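You operate a simulated robot arm through the tools that you are given. There is no shell and no other tool. Be economical: measure what you need, move in short steps, check, and stop when the job is done.

Carry out the task below with a simulated two-armed robot. There is one attempt and no reset: what you move stays moved.

JOB
Unstopper the conical flask and tip its sample into the round waste can.
Fine: hold the flask while the stopper comes out; stopper on the black table; can lid on the green tile, then back; flask back. Set down upright: conical flask.

It is judged by the outcome, as a careful person would: the job done as asked, and still so three seconds after it is handed in. It fails if anything else is knocked over, pushed out of place, dropped, spilled or broken. Lids that push on must go on centred and level and be pressed home; caps that screw on are set level and turned clockwise until they are tight.

ROBOT AND FRAMES
Two 6-joint arms with two-finger parallel grippers on one trunk, on a base that drives. Base frame: it is fixed to the floor where the robot stands at the start and does not move with it; the origin is under the middle of the robot, x ahead of it, y to its left, z up. Readings come in cm, degrees, newtons and seconds.
The left shoulder is at the start at [6, 18.7, 122.2], the right one opposite. With the tool pointing down near the work surface each hand reaches from about 22 to 62 cm from the robot's upright axis, wherever it stands, measured 20 degrees to its own side. Places, roughly: black stopper (4x4x3 cm) [50, 40, 110]; black table top [150, 10, 90]; green tile [70, 20, 90]; rim of the round waste can [50, 20, 100]; round waste can [50, 20, 100]. Payload 1.57 kg a hand.
Tool frame (each hand has its own): the origin (TCP) lies between the finger pads and is the grasp point; the fingertips stand 3 cm ahead of it; z points along the fingers, y is the line along which they close. Largest opening 11 cm; finger width 2.4, thickness 1.2; the body of the gripper, 4.8 by 11.2 cm, starts 7.8 cm behind the TCP.
Orientation is told as [roll, pitch, yaw] about the base's x, y, z axes, in that order, counted from this pose: with the fingers straight down and closing along the base's y, the tool's x points along the base's -x, its y along +y and its z along -z.

CONTROLS
- The arms move only by the tool send_rows. It takes "left_series", "right_series" or both (then of equal length, played together; a hand with none holds still); each is a list of rows, each a list of 7 numbers: the shift along the tool's x, y, z in m, then the turn, a rotation vector about the tool's x, y, z in degrees, then the gripper command, from -1 (fully open) to 1 (shut), values between in proportion. In form: [[x, y, z, wx, wy, wz, hand], ...]. A call has 1 to 12 rows; each row is the pose to reach, as a shift and turn from the pose commanded when the call began, along the tool's axes at that moment. Each row takes 0.2 s and may step no farther than 5 cm and 8.6 degrees from the row before; otherwise, or with a gripper value out of range, the whole call is refused. Where a pose cannot be reached the arm comes as near as it can. A force on the tool above 90 N (or 10 N above the force at the start of the call, whichever is more), or a blocked arm, ends the call early, and 0.2 s more pass. Each finger travels about 15.3 cm/s and halts on what it meets, pressing with about 29 N; the grip force reading is that of the motor and also rises with nothing between the fingers. The clock runs only during rows and for 0.2 s after the last one: add rows that repeat a pose to give the fingers time. It gives the time, the measured TCP pose, the force on the tool (base axes), the opening and the grip force at its end, in the units of the frame above (readings bear some noise), with the torque about the TCP (base axes, N m) and any sound that the robot's microphone picked up.
- Cameras (640 x 400 px; columns grow to the right, rows downward): "scene" is now at [1.12, 2.2, 175.8]; the picture's right is [0.32, -0.95, 0.00], its down [-0.76, -0.26, -0.59] and it looks along [0.56, 0.19, -0.81] (base axes); focal length 262 px, centre (320, 200). "left" rides on the left gripper at [7, -1.6, -14.1] in its tool frame; the picture's right is [0.23, 0.97, 0.00], its down [-0.86, 0.20, -0.48] and it looks along [-0.47, 0.11, 0.88] (tool axes); focal length 222 px, centre (320, 200). "right" rides on the right gripper at [7, 1.6, -14.1] in its tool frame; the picture's right is [-0.23, 0.97, 0.00], its down [-0.86, -0.20, -0.48] and it looks along [-0.47, -0.11, 0.88] (tool axes); focal length 222 px, centre (320, 200). There is no depth. A picture from a camera that has moved, and an enlarged one, comes with that camera's place and axes in the base frame and with its lens.
- camera(camera): a new picture of that camera. It takes no simulated time.
- move_column(by): slides the trunk up (or, below 0, down) by that many cm; the arms and the scene camera ride with it, the base frame stays. It gives what a move gives, with no picture.
- base_move(legs): drives the robot by 1 to 6 legs, each [ahead, left, turn to the left] in cm, cm and degrees, along the robot's own axes; the way and the turn of a leg run together, so that a leg with both is an arc; at most 150 cm and 180 degrees a leg. The arms and the cameras ride along, it lands a little off, and it stops where it bumps. It gives what a move gives.
- aim_head(pan, tilt): turns the head with the scene camera to pan (to the left, within 86 degrees either way) and tilt (down, from -29 to 69), counted from straight ahead of the robot. It gives what a move gives.
- enlarge(camera, box): a new picture of the part [left, top, right, bottom] of that camera's present view, enlarged. It takes no simulated time.
- close_job(): hands the job in; it is judged then, once.

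Work in short steps. Places have to be worked out from the pictures, the camera data and where the tool is seen: move nearer, look again, correct. Check each grasp and each placing, and mend what went wrong. You have 120 turns and 108 pictures in all, those below and enlarged ones among them. Open the grippers and draw the arms clear of the work before you hand the job in, unless the task says otherwise; then end with one line.

The tools are called after "Request:" by a JSON object that holds its "op" and its "data". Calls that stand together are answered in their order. send_rows: Moves the arms, as the interface text tells. Its arguments: {"type":"object","properties":{"left_series":{"type":"array","items":{"type":"array","items":{"type":"number"}}},"right_series":{"type":"array","items":{"type":"array","items":{"type":"number"}}}},"required":[]} The other tools are called the same way: move_column (by) slides the trunk up or down; base_move (legs) drives the base; aim_head (pan, tilt) turns the head that bears the scene camera; camera (camera) takes a picture; enlarge (camera, box) takes an enlarged picture of a part of a camera's view; close_job () hands the job in.

At the start:

```text
time: 0.0
left_position: [30.0, 36.68, 131.78]
left_tcp_rot: [0.0, 0.0, 0.0]
left_wrist_force: [1.0, -0.1, -0.6]
left_moment: [-0.01, -0.02, 0.02]
left_finger_gap: 11.02
left_gripper_force: 0.1
right_position: [34.32, 1.17, 125.59]
right_tcp_rot: [0.1, -0.1, 0.0]
right_wrist_force: [-0.5, 0.8, -0.4]
right_moment: [0.0, 0.0, 0.01]
right_finger_gap: 11.02
right_gripper_force: 0.0
trunk travel left (down, up): [-85.0, 14.0]
robot x, y, heading: [0.15, 0.22, -0.2]
head pan, tilt: [18.8, 53.8]
```

scene: 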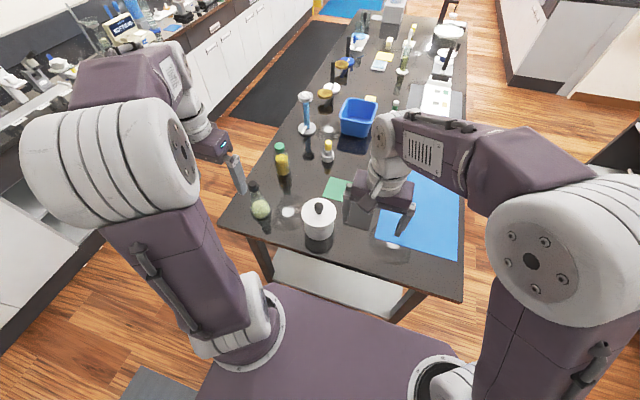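
right: 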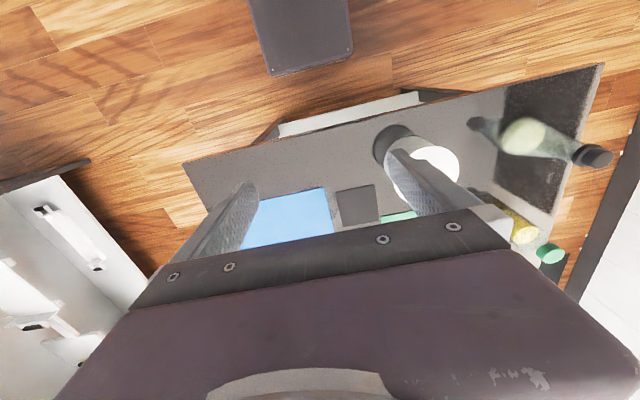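
left: 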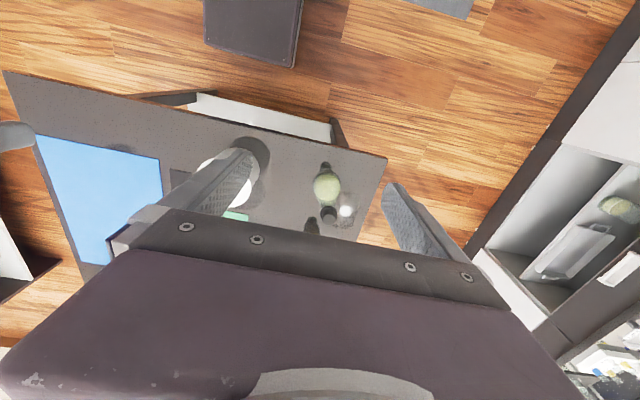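

The flask (black stopper) sits at the table's near left and the white can with a knob lid beside it. I take an enlarged look to measure them.

Request:
{"op": "enlarge", "data": {"camera": "scene", "box": [220, 130, 380, 250]}}

Request:
{"op": "enlarge", "data": {"camera": "left", "box": [160, 120, 400, 270]}}

```text
3.33 times, centred on (300, 190) of scene
camera zoom: at [1.12, 2.2, 175.8], right [0.32, -0.95, 0.0], down [-0.76, -0.26, -0.59], along [0.56, 0.19, -0.81], focal length 874 px, centre (387, 233)
```

zoom: 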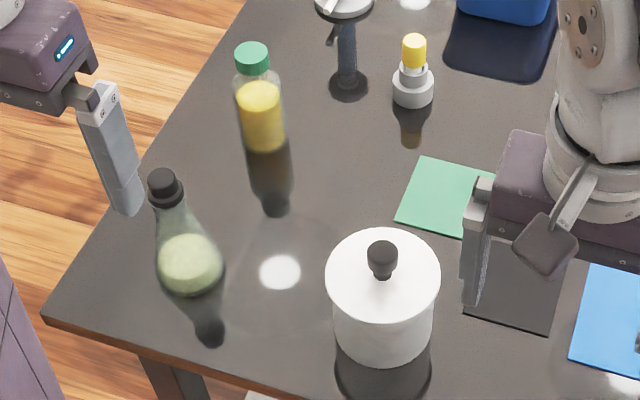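

```text
2.67 times, centred on (280, 195) of left
camera zoom: at [23.04, 35.04, 145.76], right [-0.23, 0.97, 0.0], down [0.86, 0.2, 0.48], along [0.47, 0.11, -0.88], focal length 592 px, centre (427, 213)
```

zoom: 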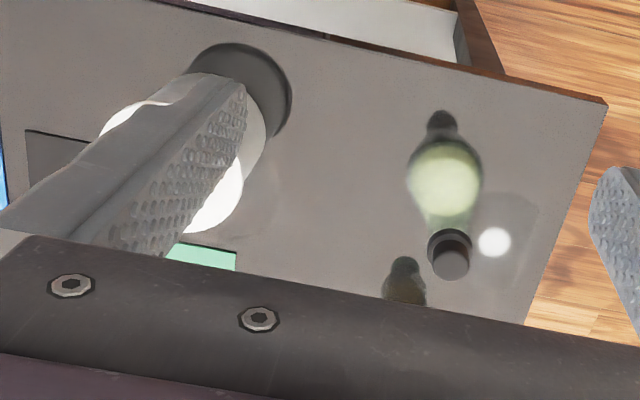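

I place the flask near (47.5, 42), about 17 cm tall, the can near (47.5, 18.5), and the tile near (69, 18). I first drive left so both arms can reach the flask and the can, then look again.

Request:
{"op": "base_move", "data": {"legs": [[0, 26, 0]]}}

Request:
{"op": "aim_head", "data": {"pan": 0, "tilt": 54}}

Request:
{"op": "camera", "data": {"camera": "scene"}}

Request:
{"op": "camera", "data": {"camera": "right"}}

Request:
{"op": "camera", "data": {"camera": "left"}}

```text
time: 1.9
left_position: [29.99, 62.31, 131.83]
left_tcp_rot: [0.1, 0.0, 0.0]
left_wrist_force: [-1.2, 0.6, -0.1]
left_moment: [0.02, 0.0, 0.01]
left_finger_gap: 10.99
left_gripper_force: 0.0
right_position: [34.27, 26.87, 125.71]
right_tcp_rot: [0.1, -0.1, 0.0]
right_wrist_force: [-0.1, -0.6, -0.3]
right_moment: [0.02, 0.0, 0.01]
right_finger_gap: 11.0
right_gripper_force: 0.0
trunk travel left (down, up): [-85.0, 14.0]
robot x, y, heading: [-0.2, 26.08, 0.1]
head pan, tilt: [18.8, 53.8]
```

```text
time: 2.7
left_position: [30.11, 62.67, 131.63]
left_tcp_rot: [0.0, 0.0, 0.0]
left_wrist_force: [-0.1, -0.5, -0.7]
left_moment: [0.0, 0.0, 0.01]
left_finger_gap: 11.03
left_gripper_force: 0.2
right_position: [34.27, 27.22, 125.75]
right_tcp_rot: [-0.2, 0.0, 0.0]
right_wrist_force: [-0.2, -0.7, 0.4]
right_moment: [-0.02, 0.02, 0.01]
right_finger_gap: 10.97
right_gripper_force: 0.0
trunk travel left (down, up): [-85.0, 14.0]
robot x, y, heading: [0.31, 26.21, -0.1]
head pan, tilt: [0.0, 54.0]
```

```text
102 pictures are left
camera scene: at [1.48, 25.92, 175.77], right [0.0, -1.0, 0.0], down [-0.81, 0.0, -0.59], along [0.59, 0.0, -0.81], focal length 262 px, centre (320, 200)
```

scene: 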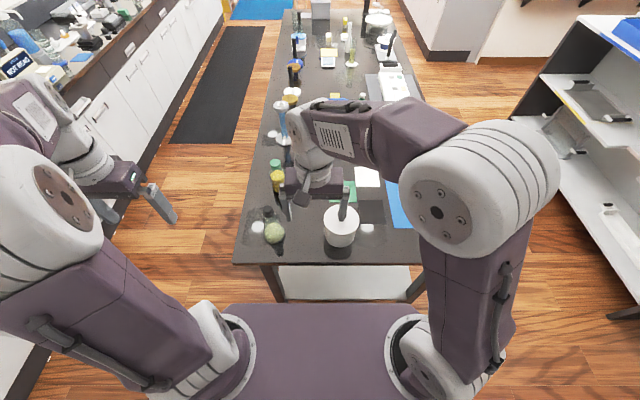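

```text
101 pictures are left
camera right: at [27.37, 28.81, 139.88], right [0.23, 0.97, 0.0], down [0.86, -0.2, 0.48], along [0.47, -0.11, -0.88], focal length 222 px, centre (320, 200)
```

right: 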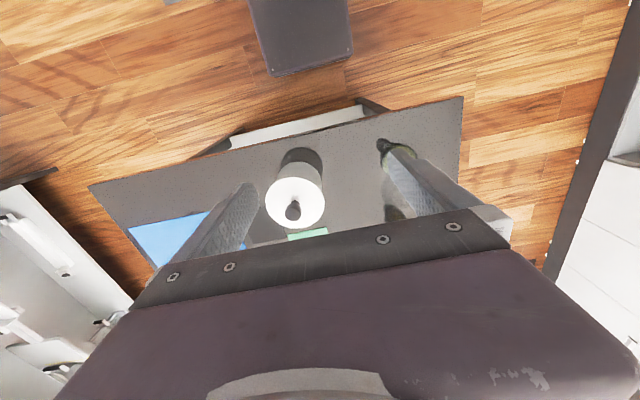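

```text
100 pictures are left
camera left: at [23.04, 61.07, 145.73], right [-0.23, 0.97, 0.0], down [0.86, 0.2, 0.48], along [0.47, 0.11, -0.88], focal length 222 px, centre (320, 200)
```

left: 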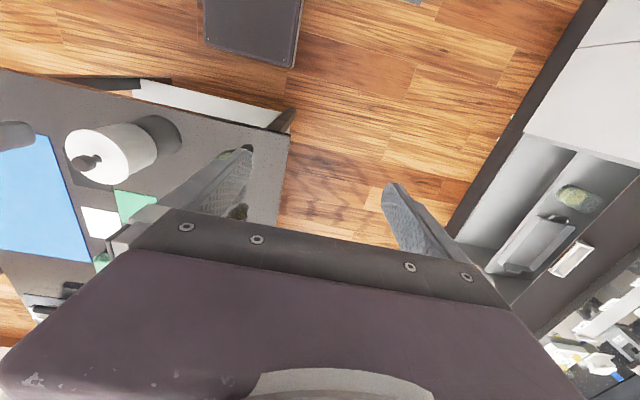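

The knob lies near (48, 19, 103) and the tile spans about x 62–74, y 11–22. The tile is out of tool-down reach, so I drive ahead 12 cm; there is about 14 cm between base and table edge.

Request:
{"op": "base_move", "data": {"legs": [[12, 0, 0]]}}

Request:
{"op": "aim_head", "data": {"pan": 0, "tilt": 60}}

Request:
{"op": "camera", "data": {"camera": "scene"}}

Request:
{"op": "camera", "data": {"camera": "right"}}

```text
time: 3.9
left_position: [41.82, 62.57, 131.9]
left_tcp_rot: [0.0, -0.1, 0.0]
left_wrist_force: [-0.7, 0.2, 0.3]
left_moment: [0.03, -0.05, 0.02]
left_finger_gap: 11.02
left_gripper_force: 0.1
right_position: [46.21, 27.15, 125.79]
right_tcp_rot: [0.0, 0.0, 0.0]
right_wrist_force: [0.0, 0.0, 0.5]
right_moment: [0.0, -0.02, -0.02]
right_finger_gap: 11.0
right_gripper_force: 0.1
trunk travel left (down, up): [-85.0, 14.0]
robot x, y, heading: [12.38, 25.66, 0.2]
head pan, tilt: [0.0, 54.0]
```

```text
time: 4.6
left_position: [41.94, 62.51, 131.88]
left_tcp_rot: [0.0, -0.1, -0.1]
left_wrist_force: [-0.3, 0.2, 0.9]
left_moment: [-0.04, 0.02, -0.02]
left_finger_gap: 10.98
left_gripper_force: 0.1
right_position: [46.4, 27.22, 125.67]
right_tcp_rot: [0.0, 0.0, 0.0]
right_wrist_force: [-1.0, 0.1, -0.3]
right_moment: [-0.02, -0.01, -0.01]
right_finger_gap: 10.98
right_gripper_force: 0.1
trunk travel left (down, up): [-85.0, 14.0]
robot x, y, heading: [11.89, 26.03, 0.3]
head pan, tilt: [0.0, 60.0]
```

```text
99 pictures are left
camera scene: at [12.84, 25.77, 175.04], right [0.0, -1.0, 0.0], down [-0.87, 0.0, -0.5], along [0.5, 0.0, -0.87], focal length 262 px, centre (320, 200)
```

scene: 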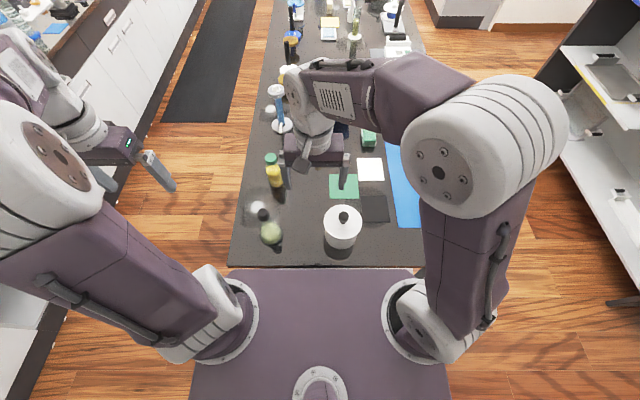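

```text
98 pictures are left
camera right: at [39.38, 28.72, 139.9], right [0.23, 0.97, 0.0], down [0.86, -0.2, 0.48], along [0.47, -0.11, -0.88], focal length 222 px, centre (320, 200)
```

right: 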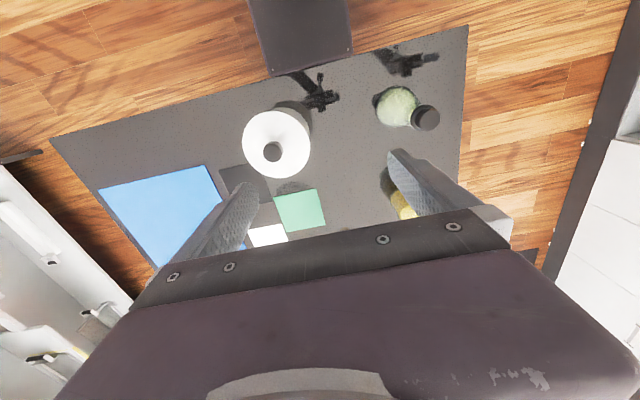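

Base landed well. The tile centre comes out at about (68.1, 16.8) and the knob at (48, 18.7). I bring the right hand above the knob with the fingers part closed.

Request:
{"op": "send_rows", "data": {"right_series": [[-0.004, -0.022, 0.034, 0, 0, 0, -0.5], [-0.008, -0.043, 0.068, 0, 0, 0, -0.1], [-0.012, -0.064, 0.102, 0, 0, 0, -0.1], [-0.016, -0.085, 0.137, 0, 0, 0, -0.1], [-0.016, -0.085, 0.137, 0, 0, 0, -0.1]]}}

Request:
{"op": "enlarge", "data": {"camera": "scene", "box": [240, 140, 400, 270]}}

Request:
{"op": "camera", "data": {"camera": "right"}}

```text
time: 5.8
left_position: [42.0, 62.69, 131.85]
left_tcp_rot: [0.0, -0.1, 0.0]
left_wrist_force: [0.0, -0.5, 0.6]
left_moment: [-0.01, -0.02, 0.02]
left_finger_gap: 10.98
left_gripper_force: 0.1
right_position: [47.81, 18.66, 111.93]
right_tcp_rot: [0.1, 0.0, -0.1]
right_wrist_force: [-0.7, 0.0, 0.0]
right_moment: [-0.01, 0.02, 0.0]
right_finger_gap: 6.03
right_gripper_force: 0.0
trunk travel left (down, up): [-85.0, 14.0]
robot x, y, heading: [12.45, 25.9, 0.1]
head pan, tilt: [0.0, 60.0]
```

```text
3.08 times, centred on (320, 205) of scene
camera zoom: at [12.84, 25.78, 175.04], right [0.0, -1.0, 0.0], down [-0.87, 0.0, -0.5], along [0.5, 0.0, -0.87], focal length 807 px, centre (320, 185)
```

zoom: 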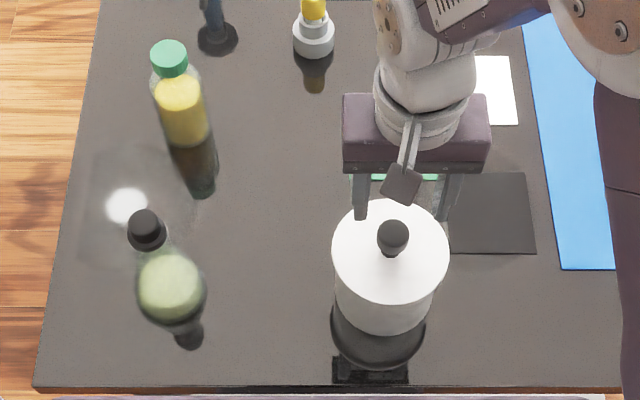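

```text
96 pictures are left
camera right: at [40.88, 20.22, 126.16], right [0.23, 0.97, 0.0], down [0.86, -0.2, 0.48], along [0.47, -0.11, -0.88], focal length 222 px, centre (320, 200)
```

right: 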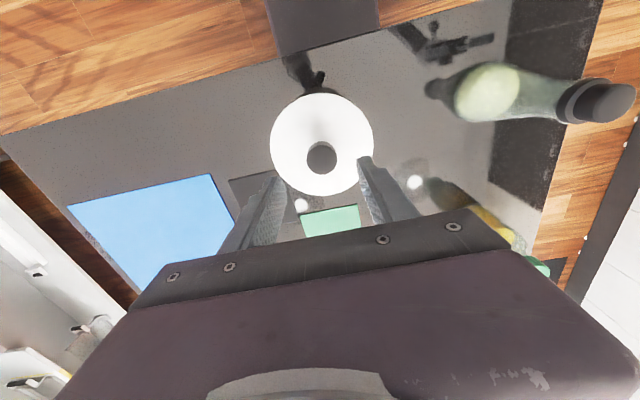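

The knob is centred near (47.5, 18.8), with its top at about 105 and the lid plate at about 101. I descend around it and close.

Request:
{"op": "send_rows", "data": {"right_series": [[0.002, 0.001, 0.03, 0, 0, 0, -0.1], [0.003, 0.001, 0.055, 0, 0, 0, -0.1], [0.003, 0.001, 0.07, 0, 0, 0, -0.1], [0.003, 0.001, 0.07, 0, 0, 0, -0.1]]}}

Request:
{"op": "enlarge", "data": {"camera": "scene", "box": [300, 180, 380, 260]}}

Request:
{"op": "camera", "data": {"camera": "right"}}

```text
time: 6.8
left_position: [42.04, 62.54, 131.82]
left_tcp_rot: [0.0, 0.0, 0.1]
left_wrist_force: [-0.5, 0.1, 0.6]
left_moment: [0.03, 0.01, -0.02]
left_finger_gap: 10.99
left_gripper_force: 0.0
right_position: [47.69, 18.77, 105.04]
right_tcp_rot: [0.0, 0.0, 0.0]
right_wrist_force: [-0.3, 0.4, -0.5]
right_moment: [0.0, 0.01, 0.0]
right_finger_gap: 6.07
right_gripper_force: 0.0
trunk travel left (down, up): [-85.0, 14.0]
robot x, y, heading: [11.63, 26.04, -0.3]
head pan, tilt: [0.0, 60.0]
```

```text
5.00 times, centred on (340, 220) of scene
camera zoom: at [12.91, 25.75, 175.04], right [0.0, -1.0, 0.0], down [-0.87, 0.0, -0.5], along [0.5, 0.0, -0.87], focal length 1311 px, centre (220, 100)
```

zoom: 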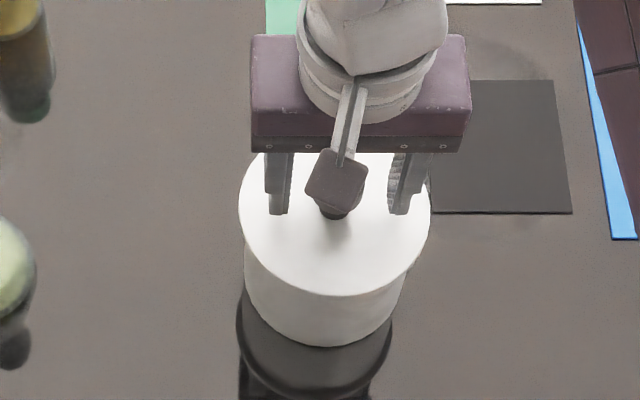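

```text
94 pictures are left
camera right: at [40.66, 20.33, 119.21], right [0.23, 0.97, 0.0], down [0.86, -0.2, 0.48], along [0.47, -0.11, -0.88], focal length 222 px, centre (320, 200)
```

right: 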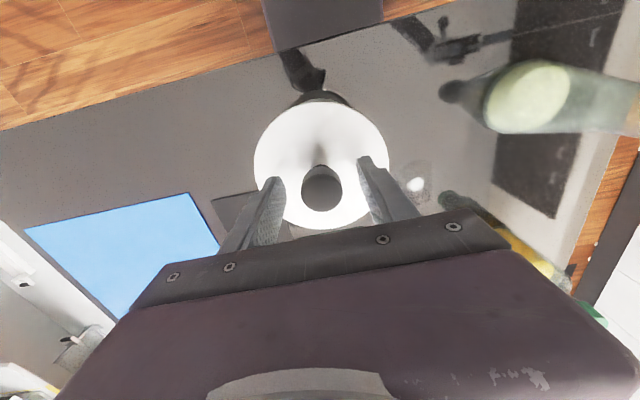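

The fingers straddle the knob well above the lid plate. I close.

Request:
{"op": "send_rows", "data": {"right_series": [[0.001, 0, 0.003, 0, 0, 0, 0.3], [0.001, 0, 0.003, 0, 0, 0, 0.7], [0.001, 0, 0.003, 0, 0, 0, 1], [0.001, 0, 0.003, 0, 0, 0, 1], [0.001, 0, 0.003, 0, 0, 0, 1]]}}

Request:
{"op": "camera", "data": {"camera": "right"}}

```text
time: 8.0
left_position: [41.97, 62.52, 131.82]
left_tcp_rot: [0.1, 0.0, 0.0]
left_wrist_force: [-0.1, 0.1, 0.9]
left_moment: [0.01, 0.02, -0.03]
left_finger_gap: 11.02
left_gripper_force: 0.1
right_position: [47.51, 18.72, 104.66]
right_tcp_rot: [0.0, 0.0, 0.0]
right_wrist_force: [1.0, -0.3, 4.2]
right_moment: [-0.01, -0.09, -0.01]
right_finger_gap: 3.03
right_gripper_force: 29.5
trunk travel left (down, up): [-85.0, 14.0]
robot x, y, heading: [12.08, 25.77, -0.0]
head pan, tilt: [0.0, 60.0]
```

```text
93 pictures are left
camera right: at [40.56, 20.36, 118.92], right [0.23, 0.97, 0.0], down [0.85, -0.2, 0.48], along [0.47, -0.11, -0.88], focal length 222 px, centre (320, 200)
```

right: 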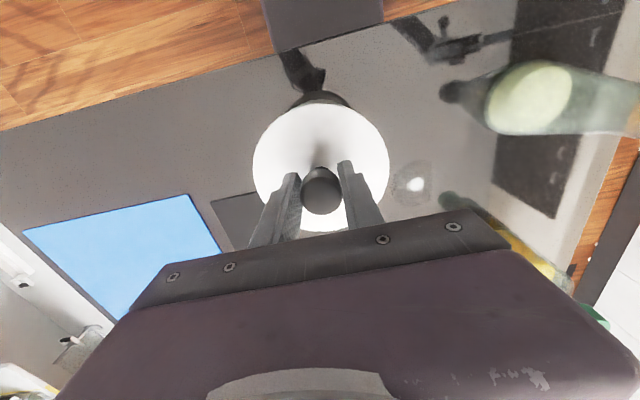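

The knob is gripped (3.0 cm). I lift slowly and check that only the lid comes.

Request:
{"op": "send_rows", "data": {"right_series": [[0, 0, -0.004, 0, 0, 0, 1], [0, 0, -0.01, 0, 0, 0, 1], [0, 0, -0.018, 0, 0, 0, 1], [0, 0, -0.03, 0, 0, 0, 1]]}}

Request:
{"op": "enlarge", "data": {"camera": "scene", "box": [300, 180, 380, 260]}}

```text
time: 9.0
left_position: [42.01, 62.55, 131.75]
left_tcp_rot: [-0.1, 0.0, 0.0]
left_wrist_force: [-0.5, -0.2, -0.3]
left_moment: [0.03, -0.01, -0.02]
left_finger_gap: 11.0
left_gripper_force: 0.0
right_position: [47.61, 18.61, 107.62]
right_tcp_rot: [0.0, 0.0, 0.0]
right_wrist_force: [-0.4, 0.3, -0.5]
right_moment: [0.0, -0.01, 0.02]
right_finger_gap: 3.05
right_gripper_force: 29.5
trunk travel left (down, up): [-85.0, 14.0]
robot x, y, heading: [12.21, 26.08, 0.2]
head pan, tilt: [0.0, 60.0]
```

```text
5.00 times, centred on (340, 220) of scene
camera zoom: at [12.87, 25.75, 175.04], right [0.0, -1.0, 0.0], down [-0.87, 0.0, -0.5], along [0.5, 0.0, -0.87], focal length 1311 px, centre (220, 100)
```

zoom: 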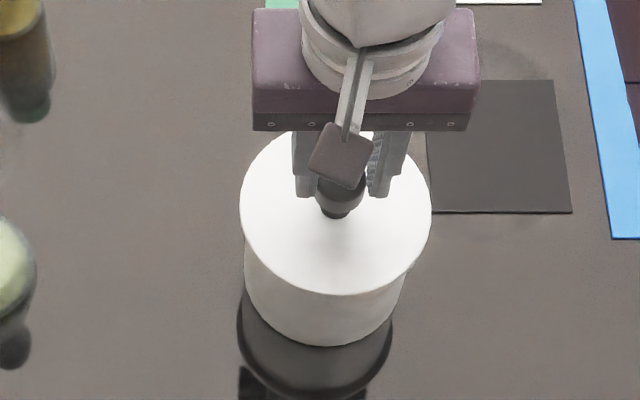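

The gap is still 3 cm, but the lid seems not to have risen. I check with the wrist camera.

Request:
{"op": "camera", "data": {"camera": "right"}}

```text
91 pictures are left
camera right: at [40.54, 20.33, 121.8], right [0.23, 0.97, 0.0], down [0.86, -0.2, 0.48], along [0.47, -0.11, -0.88], focal length 222 px, centre (320, 200)
```

right: 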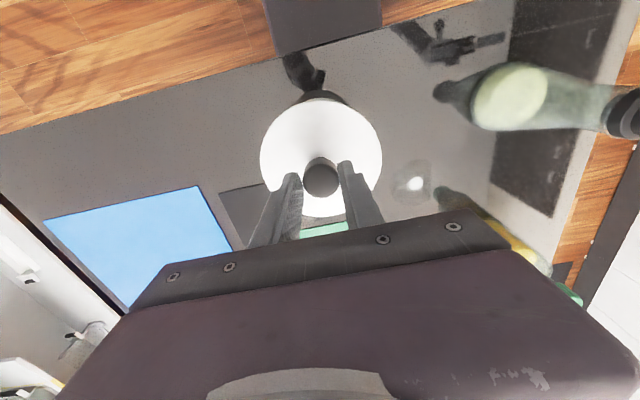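

The knob looks lower between the fingers than before. I take a closer look to judge slip.

Request:
{"op": "enlarge", "data": {"camera": "right", "box": [240, 80, 400, 240]}}

```text
2.50 times, centred on (320, 160) of right
camera zoom: at [40.54, 20.33, 121.8], right [0.23, 0.97, 0.0], down [0.86, -0.2, 0.48], along [0.47, -0.11, -0.88], focal length 555 px, centre (320, 300)
```

zoom: 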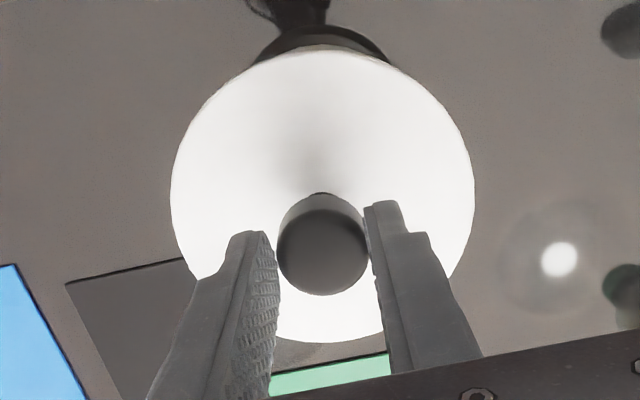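

The knob is a cylinder (z ≈ 102–105) and the fingers slid up it, so the lid sits tight. I regrip as low as possible and pull in tiny steps, reading the force.

Request:
{"op": "send_rows", "data": {"right_series": [[0, 0, 0, 0, 0, 0, 0.2], [0, 0, 0.02, 0, 0, 0, 0.2], [0, 0, 0.033, 0, 0, 0, 0.2], [0, 0, 0.033, 0, 0, 0, 1], [0, 0, 0.033, 0, 0, 0, 1], [0, 0, 0.033, 0, 0, 0, 1]]}}

Request:
{"op": "send_rows", "data": {"right_series": [[0, 0, -0.001, 0, 0, 0, 1], [0, 0, -0.002, 0, 0, 0, 1], [0, 0, -0.003, 0, 0, 0, 1]]}}

```text
time: 10.4
left_position: [41.96, 62.57, 131.79]
left_tcp_rot: [0.0, 0.0, 0.0]
left_wrist_force: [-0.2, -0.1, -0.6]
left_moment: [0.02, -0.02, 0.0]
left_finger_gap: 10.99
left_gripper_force: 0.0
right_position: [47.54, 18.75, 104.34]
right_tcp_rot: [-0.1, -0.2, 0.0]
right_wrist_force: [1.5, -1.1, 8.4]
right_moment: [-0.06, 0.38, 0.05]
right_finger_gap: 3.09
right_gripper_force: 29.4
trunk travel left (down, up): [-85.0, 14.0]
robot x, y, heading: [12.21, 26.06, 0.0]
head pan, tilt: [0.0, 60.0]
```

```text
time: 11.2
left_position: [42.06, 62.52, 131.83]
left_tcp_rot: [0.0, 0.0, 0.1]
left_wrist_force: [1.1, 0.2, 0.7]
left_moment: [0.02, -0.01, 0.0]
left_finger_gap: 11.03
left_gripper_force: 0.0
right_position: [47.43, 18.76, 104.7]
right_tcp_rot: [0.1, 0.0, -0.1]
right_wrist_force: [0.2, 0.1, -0.5]
right_moment: [0.02, 0.03, 0.0]
right_finger_gap: 3.07
right_gripper_force: 29.0
trunk travel left (down, up): [-85.0, 14.0]
robot x, y, heading: [12.13, 25.69, -0.1]
head pan, tilt: [0.0, 60.0]
```

The downward contact has gone, with no pulling resistance yet. I raise a bit more and look.

Request:
{"op": "send_rows", "data": {"right_series": [[0, 0, -0.002, 0, 0, 0, 1], [0, 0, -0.004, 0, 0, 0, 1], [0, 0, -0.006, 0, 0, 0, 1], [0, 0, -0.008, 0, 0, 0, 1]]}}

Request:
{"op": "enlarge", "data": {"camera": "right", "box": [240, 80, 400, 240]}}

Request:
{"op": "enlarge", "data": {"camera": "scene", "box": [300, 180, 380, 260]}}

```text
time: 12.2
left_position: [41.98, 62.6, 131.7]
left_tcp_rot: [0.1, 0.0, 0.0]
left_wrist_force: [-0.3, 0.0, 0.5]
left_moment: [0.03, 0.03, 0.01]
left_finger_gap: 11.01
left_gripper_force: 0.0
right_position: [47.54, 18.58, 105.54]
right_tcp_rot: [-0.1, 0.0, 0.0]
right_wrist_force: [-0.1, 0.1, -1.9]
right_moment: [0.0, 0.0, -0.01]
right_finger_gap: 3.07
right_gripper_force: 29.5
trunk travel left (down, up): [-85.0, 14.0]
robot x, y, heading: [11.83, 26.0, 0.3]
head pan, tilt: [0.0, 60.0]
```

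```text
2.50 times, centred on (320, 160) of right
camera zoom: at [40.62, 20.29, 119.69], right [0.23, 0.97, 0.0], down [0.86, -0.2, 0.48], along [0.47, -0.11, -0.88], focal length 555 px, centre (320, 300)
```

zoom: 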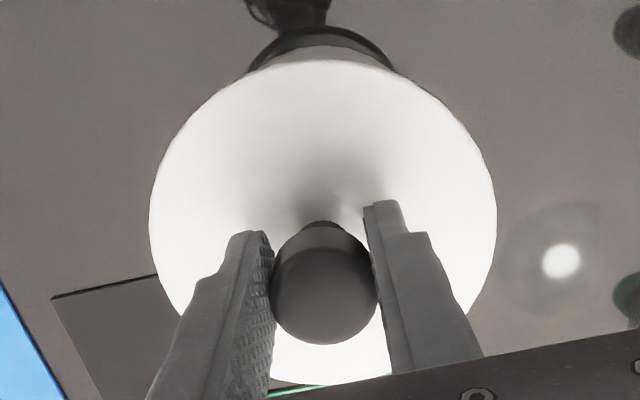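

```text
5.00 times, centred on (340, 220) of scene
camera zoom: at [12.9, 25.76, 175.04], right [0.0, -1.0, 0.0], down [-0.87, 0.0, -0.5], along [0.5, 0.0, -0.87], focal length 1311 px, centre (220, 100)
```

zoom: 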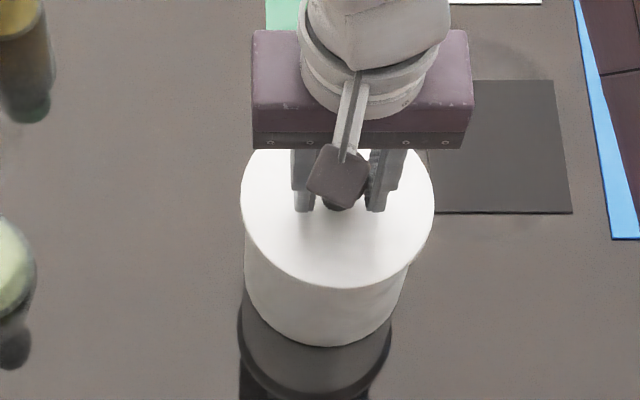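

Now the lid is rising with the knob (its rim has moved up in the picture). I keep lifting gently.

Request:
{"op": "send_rows", "data": {"right_series": [[0, 0, -0.003, 0, 0, 0, 1], [0, 0, -0.006, 0, 0, 0, 1], [0, 0, -0.01, 0, 0, 0, 1], [0, 0, -0.015, 0, 0, 0, 1], [0, 0, -0.02, 0, 0, 0, 1], [0, 0, -0.025, 0, 0, 0, 1], [0, 0, -0.03, 0, 0, 0, 1]]}}

Request:
{"op": "enlarge", "data": {"camera": "right", "box": [240, 80, 400, 240]}}

Request:
{"op": "enlarge", "data": {"camera": "scene", "box": [300, 180, 380, 260]}}

```text
time: 13.8
left_position: [41.98, 62.44, 131.78]
left_tcp_rot: [0.0, 0.0, 0.0]
left_wrist_force: [0.6, 0.1, 0.2]
left_moment: [0.0, 0.02, 0.0]
left_finger_gap: 11.0
left_gripper_force: 0.0
right_position: [47.55, 18.72, 108.53]
right_tcp_rot: [0.0, 0.0, 0.1]
right_wrist_force: [0.0, 0.0, -1.0]
right_moment: [-0.03, 0.0, 0.02]
right_finger_gap: 3.07
right_gripper_force: 29.1
trunk travel left (down, up): [-85.0, 14.0]
robot x, y, heading: [12.46, 25.92, -0.1]
head pan, tilt: [0.0, 60.0]
```

```text
2.50 times, centred on (320, 160) of right
camera zoom: at [40.55, 20.29, 122.72], right [0.23, 0.97, 0.0], down [0.86, -0.2, 0.48], along [0.47, -0.11, -0.88], focal length 555 px, centre (320, 300)
```

zoom: 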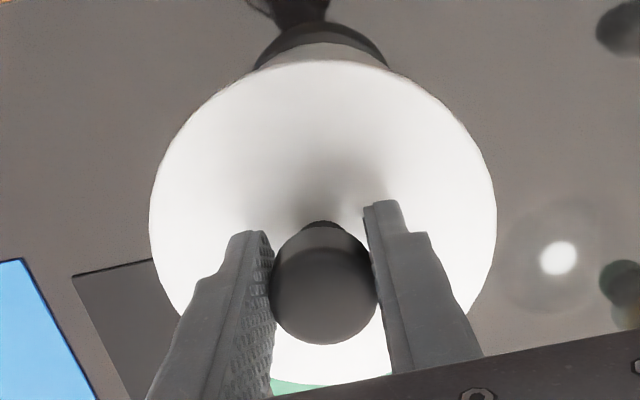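

```text
5.00 times, centred on (340, 220) of scene
camera zoom: at [12.89, 25.76, 175.04], right [0.0, -1.0, 0.0], down [-0.87, 0.0, -0.5], along [0.5, 0.0, -0.87], focal length 1311 px, centre (220, 100)
```

zoom: 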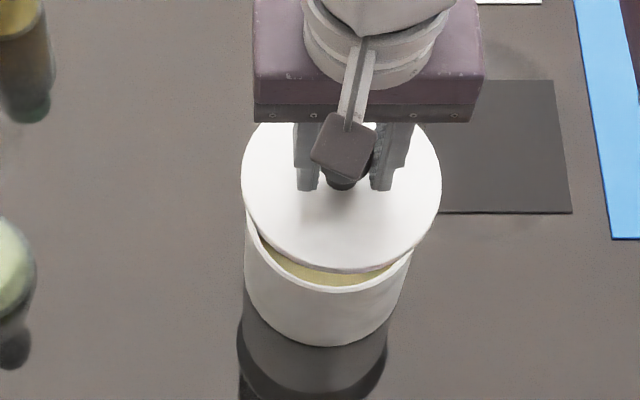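

The lid is off and held level. I raise it and carry it over the tile centre (68.1, 16.8).

Request:
{"op": "send_rows", "data": {"right_series": [[0, 0, -0.03, 0, 0, 0, 1], [-0.02, -0.002, -0.05, 0, 0, 0, 1], [-0.05, -0.005, -0.05, 0, 0, 0, 1], [-0.08, -0.008, -0.05, 0, 0, 0, 1], [-0.11, -0.011, -0.05, 0, 0, 0, 1], [-0.14, -0.014, -0.05, 0, 0, 0, 1], [-0.17, -0.017, -0.04, 0, 0, 0, 1], [-0.195, -0.019, -0.02, 0, 0, 0, 1], [-0.205, -0.019, 0.0, 0, 0, 0, 1], [-0.205, -0.019, 0.03, 0, 0, 0, 1], [-0.205, -0.019, 0.06, 0, 0, 0, 1], [-0.205, -0.019, 0.06, 0, 0, 0, 1]]}}

Request:
{"op": "enlarge", "data": {"camera": "scene", "box": [280, 120, 400, 260]}}

Request:
{"op": "camera", "data": {"camera": "right"}}

```text
time: 16.4
left_position: [42.01, 62.54, 131.81]
left_tcp_rot: [0.0, -0.1, 0.0]
left_wrist_force: [0.0, -0.4, -1.5]
left_moment: [-0.01, -0.01, -0.02]
left_finger_gap: 11.03
left_gripper_force: 0.0
right_position: [68.05, 16.99, 102.5]
right_tcp_rot: [0.0, 0.0, 0.0]
right_wrist_force: [0.0, 0.1, -0.8]
right_moment: [0.02, 0.0, 0.02]
right_finger_gap: 3.08
right_gripper_force: 28.6
trunk travel left (down, up): [-85.0, 14.0]
robot x, y, heading: [12.32, 25.92, 0.1]
head pan, tilt: [0.0, 60.0]
```

```text
2.86 times, centred on (340, 190) of scene
camera zoom: at [12.9, 25.77, 175.04], right [0.0, -1.0, 0.0], down [-0.87, 0.0, -0.5], along [0.5, 0.0, -0.87], focal length 749 px, centre (263, 229)
```

zoom: 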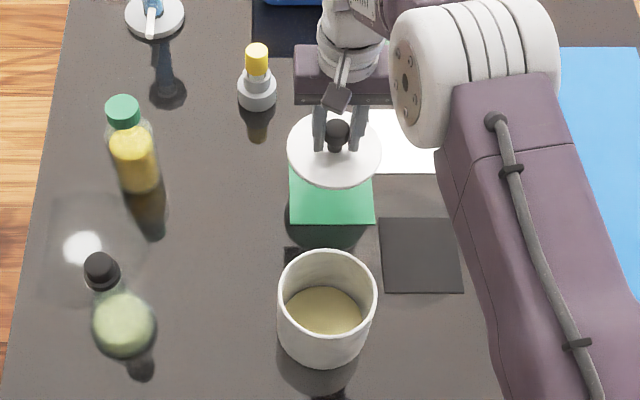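

```text
84 pictures are left
camera right: at [61.04, 18.58, 116.71], right [0.23, 0.97, 0.0], down [0.86, -0.2, 0.48], along [0.47, -0.11, -0.88], focal length 222 px, centre (320, 200)
```

right: 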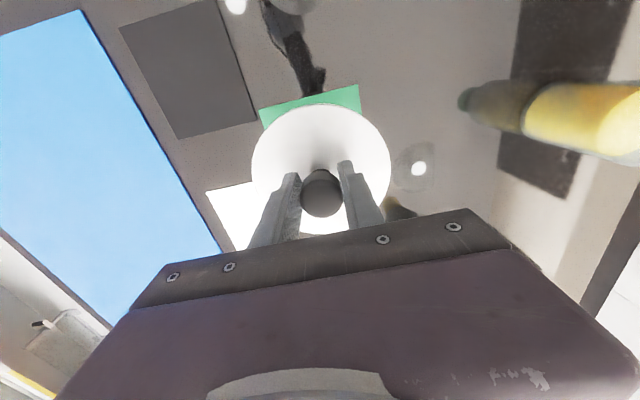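

The position is good. I lower the lid towards the tile, slowly at the end.

Request:
{"op": "send_rows", "data": {"right_series": [[-0.002, -0.002, 0.02, 0, 0, 0, 1], [-0.002, -0.002, 0.04, 0, 0, 0, 1], [-0.002, -0.002, 0.055, 0, 0, 0, 1], [-0.002, -0.002, 0.065, 0, 0, 0, 1], [-0.002, -0.002, 0.07, 0, 0, 0, 1], [-0.002, -0.002, 0.073, 0, 0, 0, 1]]}}

Request:
{"op": "enlarge", "data": {"camera": "scene", "box": [300, 130, 380, 210]}}

```text
time: 17.8
left_position: [41.93, 62.51, 131.74]
left_tcp_rot: [0.0, 0.0, 0.0]
left_wrist_force: [0.7, -0.6, 0.3]
left_moment: [0.02, 0.04, 0.02]
left_finger_gap: 11.02
left_gripper_force: 0.0
right_position: [68.25, 16.54, 95.15]
right_tcp_rot: [0.0, 0.0, 0.0]
right_wrist_force: [0.5, -0.1, -1.8]
right_moment: [-0.01, 0.03, -0.01]
right_finger_gap: 3.08
right_gripper_force: 29.1
trunk travel left (down, up): [-85.0, 14.0]
robot x, y, heading: [11.94, 25.98, 0.1]
head pan, tilt: [0.0, 60.0]
```

```text
5.00 times, centred on (340, 170) of scene
camera zoom: at [12.92, 25.76, 175.04], right [0.0, -1.0, 0.0], down [-0.87, 0.0, -0.5], along [0.5, 0.0, -0.87], focal length 1311 px, centre (220, 350)
```

zoom: 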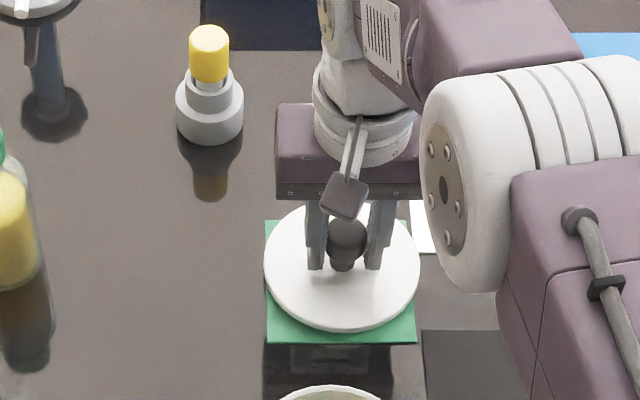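

Nearly down. I continue in millimetre steps until contact shows.

Request:
{"op": "send_rows", "data": {"right_series": [[0, 0, 0.002, 0, 0, 0, 1], [0, 0, 0.004, 0, 0, 0, 1], [0, 0, 0.006, 0, 0, 0, 1]]}}

```text
time: 18.6
left_position: [41.94, 62.65, 131.73]
left_tcp_rot: [0.0, -0.1, 0.0]
left_wrist_force: [0.0, -0.3, -0.8]
left_moment: [0.0, 0.0, -0.01]
left_finger_gap: 11.03
left_gripper_force: 0.0
right_position: [68.32, 16.65, 94.66]
right_tcp_rot: [0.1, 0.0, 0.0]
right_wrist_force: [1.5, -0.8, 3.0]
right_moment: [-0.01, 0.2, 0.01]
right_finger_gap: 3.08
right_gripper_force: 29.2
trunk travel left (down, up): [-85.0, 14.0]
robot x, y, heading: [12.28, 25.52, 0.1]
head pan, tilt: [0.0, 60.0]
```

Contact shows (+3 N). I open and rise straight up.

Request:
{"op": "send_rows", "data": {"right_series": [[0, 0, 0, 0, 0, 0, 0.5], [0, 0, 0, 0, 0, 0, 0.0], [0, 0, 0, 0, 0, 0, 0.0], [0, 0, -0.03, 0, 0, 0, 0.0], [0, 0, -0.07, 0, 0, 0, 0.0], [0.02, 0, -0.11, 0, 0, 0, 0.0], [0.06, 0, -0.14, 0, 0, 0, 0.0]]}}

Request:
{"op": "enlarge", "data": {"camera": "scene", "box": [240, 130, 400, 270]}}

```text
time: 20.2
left_position: [41.73, 62.55, 131.9]
left_tcp_rot: [0.0, -0.1, 0.0]
left_wrist_force: [-0.1, 0.3, 0.4]
left_moment: [0.02, -0.01, 0.0]
left_finger_gap: 11.0
left_gripper_force: 0.1
right_position: [61.98, 16.79, 108.71]
right_tcp_rot: [0.0, -0.2, 0.0]
right_wrist_force: [-0.5, -0.5, -0.6]
right_moment: [0.01, -0.05, 0.02]
right_finger_gap: 5.5
right_gripper_force: 0.0
trunk travel left (down, up): [-85.0, 14.0]
robot x, y, heading: [12.32, 26.06, -0.1]
head pan, tilt: [0.0, 60.0]
```

```text
2.86 times, centred on (320, 200) of scene
camera zoom: at [12.55, 25.8, 175.03], right [0.0, -1.0, 0.0], down [-0.87, 0.0, -0.5], along [0.5, 0.0, -0.87], focal length 749 px, centre (320, 200)
```

zoom: 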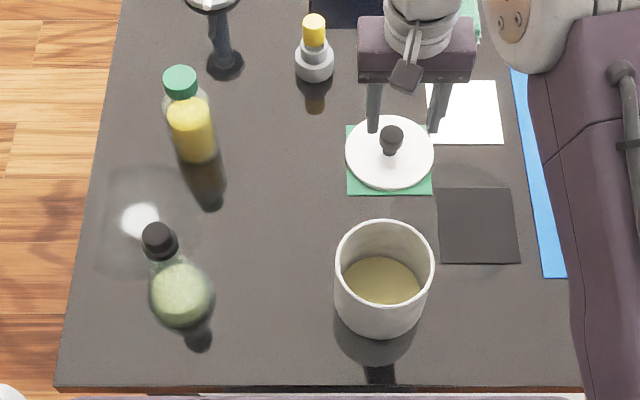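

The lid rests centred on the tile. I raise the right hand, then back off 10 cm and go left 6 cm so that the left hand can approach the flask neck horizontally.

Request:
{"op": "send_rows", "data": {"right_series": [[0.02, -0.01, -0.04, 0, 0, 0, 0.0], [0.04, -0.03, -0.08, 0, 0, 0, 0.0], [0.06, -0.05, -0.11, 0, 0, 0, 0.0]]}}

Request:
{"op": "base_move", "data": {"legs": [[-10, 0, 0], [0, 6, 0]]}}

Request:
{"op": "camera", "data": {"camera": "scene"}}

```text
time: 21.0
left_position: [41.85, 62.58, 131.77]
left_tcp_rot: [0.1, -0.1, 0.0]
left_wrist_force: [0.4, -0.1, 0.1]
left_moment: [-0.01, -0.02, 0.02]
left_finger_gap: 11.0
left_gripper_force: 0.0
right_position: [56.13, 11.43, 119.66]
right_tcp_rot: [-0.1, 0.0, 0.1]
right_wrist_force: [0.5, 0.5, -0.4]
right_moment: [0.03, -0.03, 0.0]
right_finger_gap: 5.51
right_gripper_force: 0.1
trunk travel left (down, up): [-85.0, 14.0]
robot x, y, heading: [12.03, 25.68, -0.0]
head pan, tilt: [0.0, 60.0]
```

```text
time: 22.7
left_position: [32.28, 67.46, 131.88]
left_tcp_rot: [0.5, 0.1, -0.1]
left_wrist_force: [-0.1, -2.2, -0.6]
left_moment: [0.12, -0.01, 0.02]
left_finger_gap: 11.01
left_gripper_force: 0.0
right_position: [46.23, 16.47, 119.33]
right_tcp_rot: [0.4, 0.0, -0.2]
right_wrist_force: [0.7, -0.9, 0.2]
right_moment: [0.09, 0.05, 0.0]
right_finger_gap: 5.5
right_gripper_force: 0.1
trunk travel left (down, up): [-85.0, 14.0]
robot x, y, heading: [1.84, 32.0, -0.4]
head pan, tilt: [0.0, 60.0]
```

```text
81 pictures are left
camera scene: at [3.2, 30.42, 175.03], right [0.0, -1.0, -0.01], down [-0.87, 0.01, -0.5], along [0.5, 0.01, -0.87], focal length 262 px, centre (320, 200)
```

scene: 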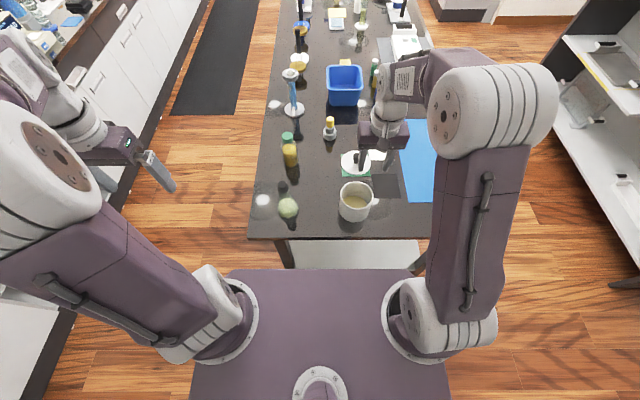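

The base is at (1.8, 32). I turn the left hand horizontal (fingers pointing ahead) while bringing it left-behind and above the flask, still clear of it.

Request:
{"op": "send_rows", "data": {"left_series": [[0, -0.015, 0.015, 0, -8.2, 0, -0.4], [0, -0.03, 0.03, 0, -16.4, 0, -0.2], [0, -0.045, 0.045, 0, -24.6, 0, 0], [0, -0.06, 0.06, 0, -32.8, 0, 0], [0, -0.075, 0.075, 0, -41, 0, 0], [0, -0.09, 0.09, 0, -49.2, 0, 0], [0, -0.105, 0.105, 0, -57.4, 0, 0], [0, -0.12, 0.12, 0, -65.6, 0, 0], [0, -0.135, 0.135, 0, -73.8, 0, 0], [0, -0.15, 0.15, 0, -82, 0, 0], [0, -0.165, 0.165, 0, -90, 0, 0], [0, -0.165, 0.165, 0, -90, 0, 0]]}}

Request:
{"op": "camera", "data": {"camera": "scene"}}

Request:
{"op": "camera", "data": {"camera": "left"}}

```text
time: 25.3
left_position: [36.19, 72.25, 131.98]
left_tcp_rot: [-81.8, -90.0, 81.7]
left_wrist_force: [-0.1, 0.5, -0.2]
left_moment: [0.05, 0.0, 0.0]
left_finger_gap: 5.48
left_gripper_force: 0.0
left hand out of reach, approached as far as the arm can: row 4, 5, 6, 7, 8, 9, 10, 11, 12
right_position: [45.97, 17.33, 119.61]
right_tcp_rot: [0.0, 0.0, -0.1]
right_wrist_force: [-0.2, -0.2, 0.3]
right_moment: [0.0, 0.0, -0.01]
right_finger_gap: 5.51
right_gripper_force: 0.1
trunk travel left (down, up): [-85.0, 14.0]
robot x, y, heading: [1.7, 31.71, 0.0]
head pan, tilt: [0.0, 60.0]
```

```text
80 pictures are left
camera scene: at [2.75, 31.68, 175.04], right [0.0, -1.0, 0.0], down [-0.87, 0.0, -0.5], along [0.5, 0.0, -0.87], focal length 262 px, centre (320, 200)
```

scene: 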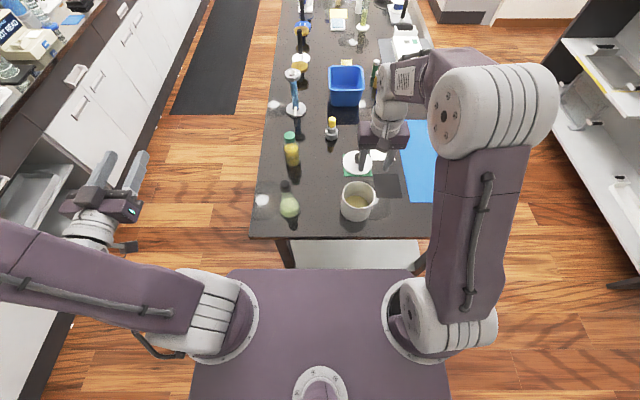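

```text
79 pictures are left
camera left: at [22.08, 70.64, 124.85], right [0.0, 0.97, -0.23], down [-0.48, 0.2, 0.85], along [0.88, 0.11, 0.47], focal length 222 px, centre (320, 200)
```

left: 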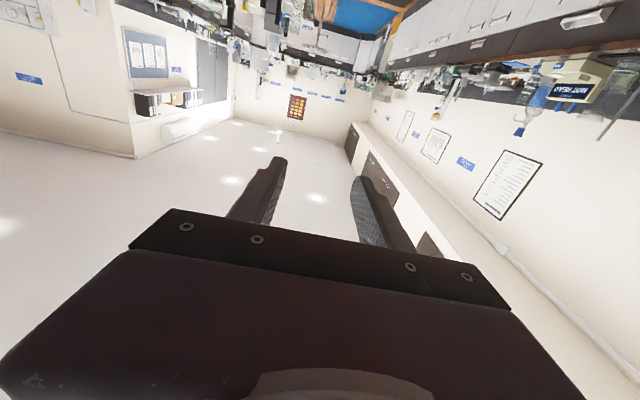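

The hand is horizontal but was limited by closeness to the trunk. I now move it out ahead and above the flask, to straddle the neck from above.

Request:
{"op": "send_rows", "data": {"left_series": [[0, -0.01, 0.03, 0, 0, 0, 0], [0, -0.03, 0.06, 0, 0, 0, 0], [0, -0.06, 0.08, 0, 0, 0, 0], [0, -0.1, 0.09, 0, 0, 0, 0], [0, -0.14, 0.1, 0, 0, 0, 0], [0, -0.18, 0.11, 0, 0, 0, 0], [0, -0.22, 0.11, 0, 0, 0, 0], [0, -0.26, 0.11, 0, 0, 0, 0], [0.02, -0.3, 0.11, 0, 0, 0, 0], [0.02, -0.3, 0.11, 0, 0, 0, 0]]}}

Request:
{"op": "camera", "data": {"camera": "scene"}}

```text
time: 27.5
left_position: [52.76, 55.63, 138.15]
left_tcp_rot: [-71.9, -88.9, 71.4]
left_wrist_force: [0.2, -0.3, 0.0]
left_moment: [-0.01, 0.01, 0.01]
left_finger_gap: 5.5
left_gripper_force: 0.0
left hand out of reach, approached as far as the arm can: row 2, 3, 4, 5, 6, 7, 8, 9, 10
right_position: [45.96, 17.39, 119.6]
right_tcp_rot: [-0.2, 0.0, -0.2]
right_wrist_force: [0.1, 0.3, -0.9]
right_moment: [-0.01, 0.01, 0.01]
right_finger_gap: 5.51
right_gripper_force: 0.0
trunk travel left (down, up): [-85.0, 14.0]
robot x, y, heading: [2.01, 31.85, -0.1]
head pan, tilt: [0.0, 60.0]
```

```text
78 pictures are left
camera scene: at [2.77, 31.82, 175.04], right [0.0, -1.0, 0.0], down [-0.87, 0.0, -0.5], along [0.5, 0.0, -0.87], focal length 262 px, centre (320, 200)
```

scene: 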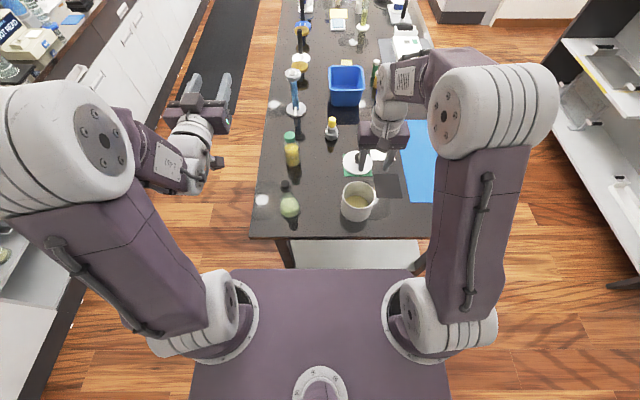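

The arm is too folded here. I back up 8 cm and go 8 cm left, which gives the horizontal hand room and keeps the stopper within right-hand reach.

Request:
{"op": "base_move", "data": {"legs": [[-8, 0, 0], [0, 8, 0]]}}

```text
time: 29.2
left_position: [44.97, 62.85, 138.15]
left_tcp_rot: [-59.5, -89.2, 58.9]
left_wrist_force: [0.2, -1.0, 0.5]
left_moment: [0.02, 0.01, 0.06]
left_finger_gap: 5.49
left_gripper_force: 0.1
right_position: [38.17, 24.63, 119.44]
right_tcp_rot: [0.3, 0.2, -0.1]
right_wrist_force: [0.2, -1.0, -1.2]
right_moment: [0.06, 0.01, -0.04]
right_finger_gap: 5.54
right_gripper_force: 0.1
trunk travel left (down, up): [-85.0, 14.0]
robot x, y, heading: [-6.14, 40.09, -0.2]
head pan, tilt: [0.0, 60.0]
```

Now I move the left hand toward a point above the flask at about (46, 43, 118).

Request:
{"op": "send_rows", "data": {"left_series": [[0.03, -0.02, 0, 0, 0, 0, 0], [0.06, -0.05, 0, 0, 0, 0, 0], [0.09, -0.08, 0, 0, 0, 0, 0], [0.12, -0.11, 0, 0, 0, 0, 0], [0.15, -0.14, 0, 0, 0, 0, 0], [0.18, -0.17, 0, 0, 0, 0, 0], [0.2, -0.2, 0.01, 0, 0, 0, 0], [0.2, -0.2, 0.01, 0, 0, 0, 0]]}}

Request:
{"op": "camera", "data": {"camera": "scene"}}

```text
time: 31.0
left_position: [50.14, 60.23, 123.05]
left_tcp_rot: [-75.5, -81.8, 69.6]
left_wrist_force: [0.6, -0.8, -0.4]
left_moment: [0.0, -0.01, 0.03]
left_finger_gap: 5.48
left_gripper_force: 0.0
left hand out of reach, approached as far as the arm can: row 1, 2, 3, 4, 5, 6, 7, 8
right_position: [38.19, 25.16, 119.52]
right_tcp_rot: [0.1, 0.1, -0.1]
right_wrist_force: [-0.4, -0.7, 0.0]
right_moment: [0.02, 0.0, 0.02]
right_finger_gap: 5.51
right_gripper_force: 0.1
trunk travel left (down, up): [-85.0, 14.0]
robot x, y, heading: [-6.02, 40.06, -0.1]
head pan, tilt: [0.0, 60.0]
```

```text
77 pictures are left
camera scene: at [-5.07, 39.56, 175.04], right [0.0, -1.0, 0.0], down [-0.87, 0.0, -0.5], along [0.5, 0.0, -0.87], focal length 262 px, centre (320, 200)
```

scene: 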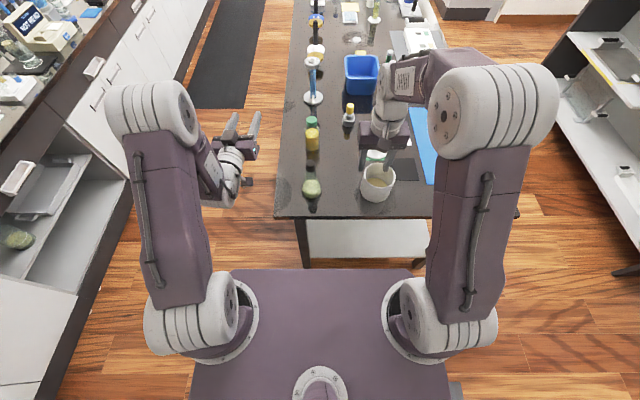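

The arm folds with its forearm pointing inward, so fingers pointing right (−y) suit it better. I swing the left hand by 90° about the vertical, still high above the table.

Request:
{"op": "send_rows", "data": {"left_series": [[0, 0, 0, 8.2, 0, 0, 0], [0, 0, 0, 16.4, 0, 0, 0], [0, 0, 0, 24.6, 0, 0, 0], [0, 0, 0, 32.8, 0, 0, 0], [0, 0, 0, 41, 0, 0, 0], [0, 0, 0, 49.2, 0, 0, 0], [0, 0, 0, 57.4, 0, 0, 0], [0, 0, 0, 65.6, 0, 0, 0], [0, 0, 0, 73.8, 0, 0, 0], [0, 0, 0, 82, 0, 0, 0], [0, 0, 0, 90, 0, 0, 0], [0, 0, 0, 90, 0, 0, 0]]}}

Request:
{"op": "camera", "data": {"camera": "scene"}}

Request:
{"op": "camera", "data": {"camera": "left"}}

```text
time: 33.6
left_position: [47.77, 55.1, 124.13]
left_tcp_rot: [-160.1, -82.3, 68.4]
left_wrist_force: [-0.6, 0.9, 0.9]
left_moment: [-0.03, -0.02, -0.04]
left_finger_gap: 5.5
left_gripper_force: 0.0
left hand out of reach, approached as far as the arm can: row 10, 11, 12
right_position: [38.08, 25.25, 119.5]
right_tcp_rot: [0.0, 0.0, -0.1]
right_wrist_force: [0.2, 0.1, -0.7]
right_moment: [-0.01, -0.01, 0.0]
right_finger_gap: 5.49
right_gripper_force: 0.0
trunk travel left (down, up): [-85.0, 14.0]
robot x, y, heading: [-6.14, 40.04, -0.3]
head pan, tilt: [0.0, 60.0]
```

```text
76 pictures are left
camera scene: at [-5.19, 39.72, 175.04], right [0.0, -1.0, 0.0], down [-0.87, 0.0, -0.5], along [0.5, 0.0, -0.87], focal length 262 px, centre (320, 200)
```

scene: 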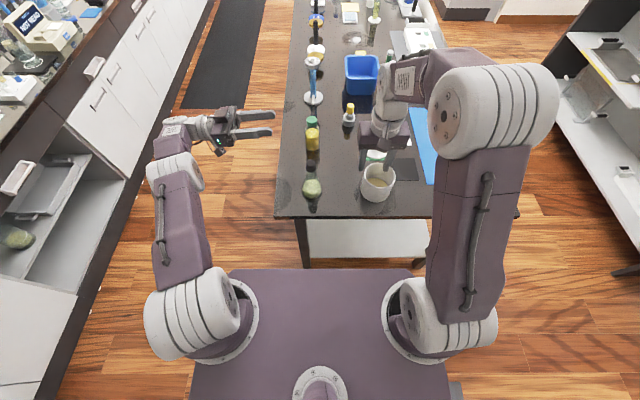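

```text
75 pictures are left
camera left: at [46.16, 68.37, 115.47], right [0.96, -0.06, -0.27], down [0.25, 0.58, 0.78], along [0.11, -0.82, 0.57], focal length 222 px, centre (320, 200)
```

left: 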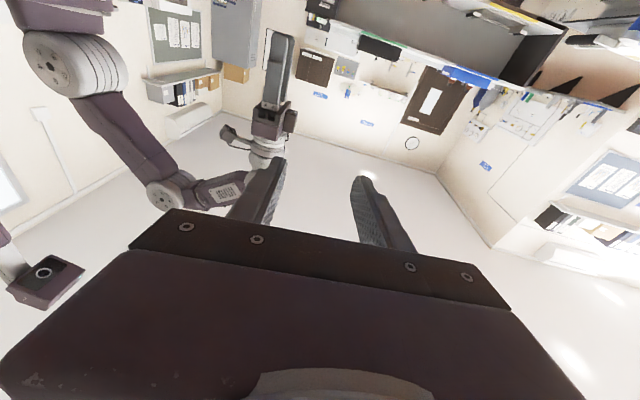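

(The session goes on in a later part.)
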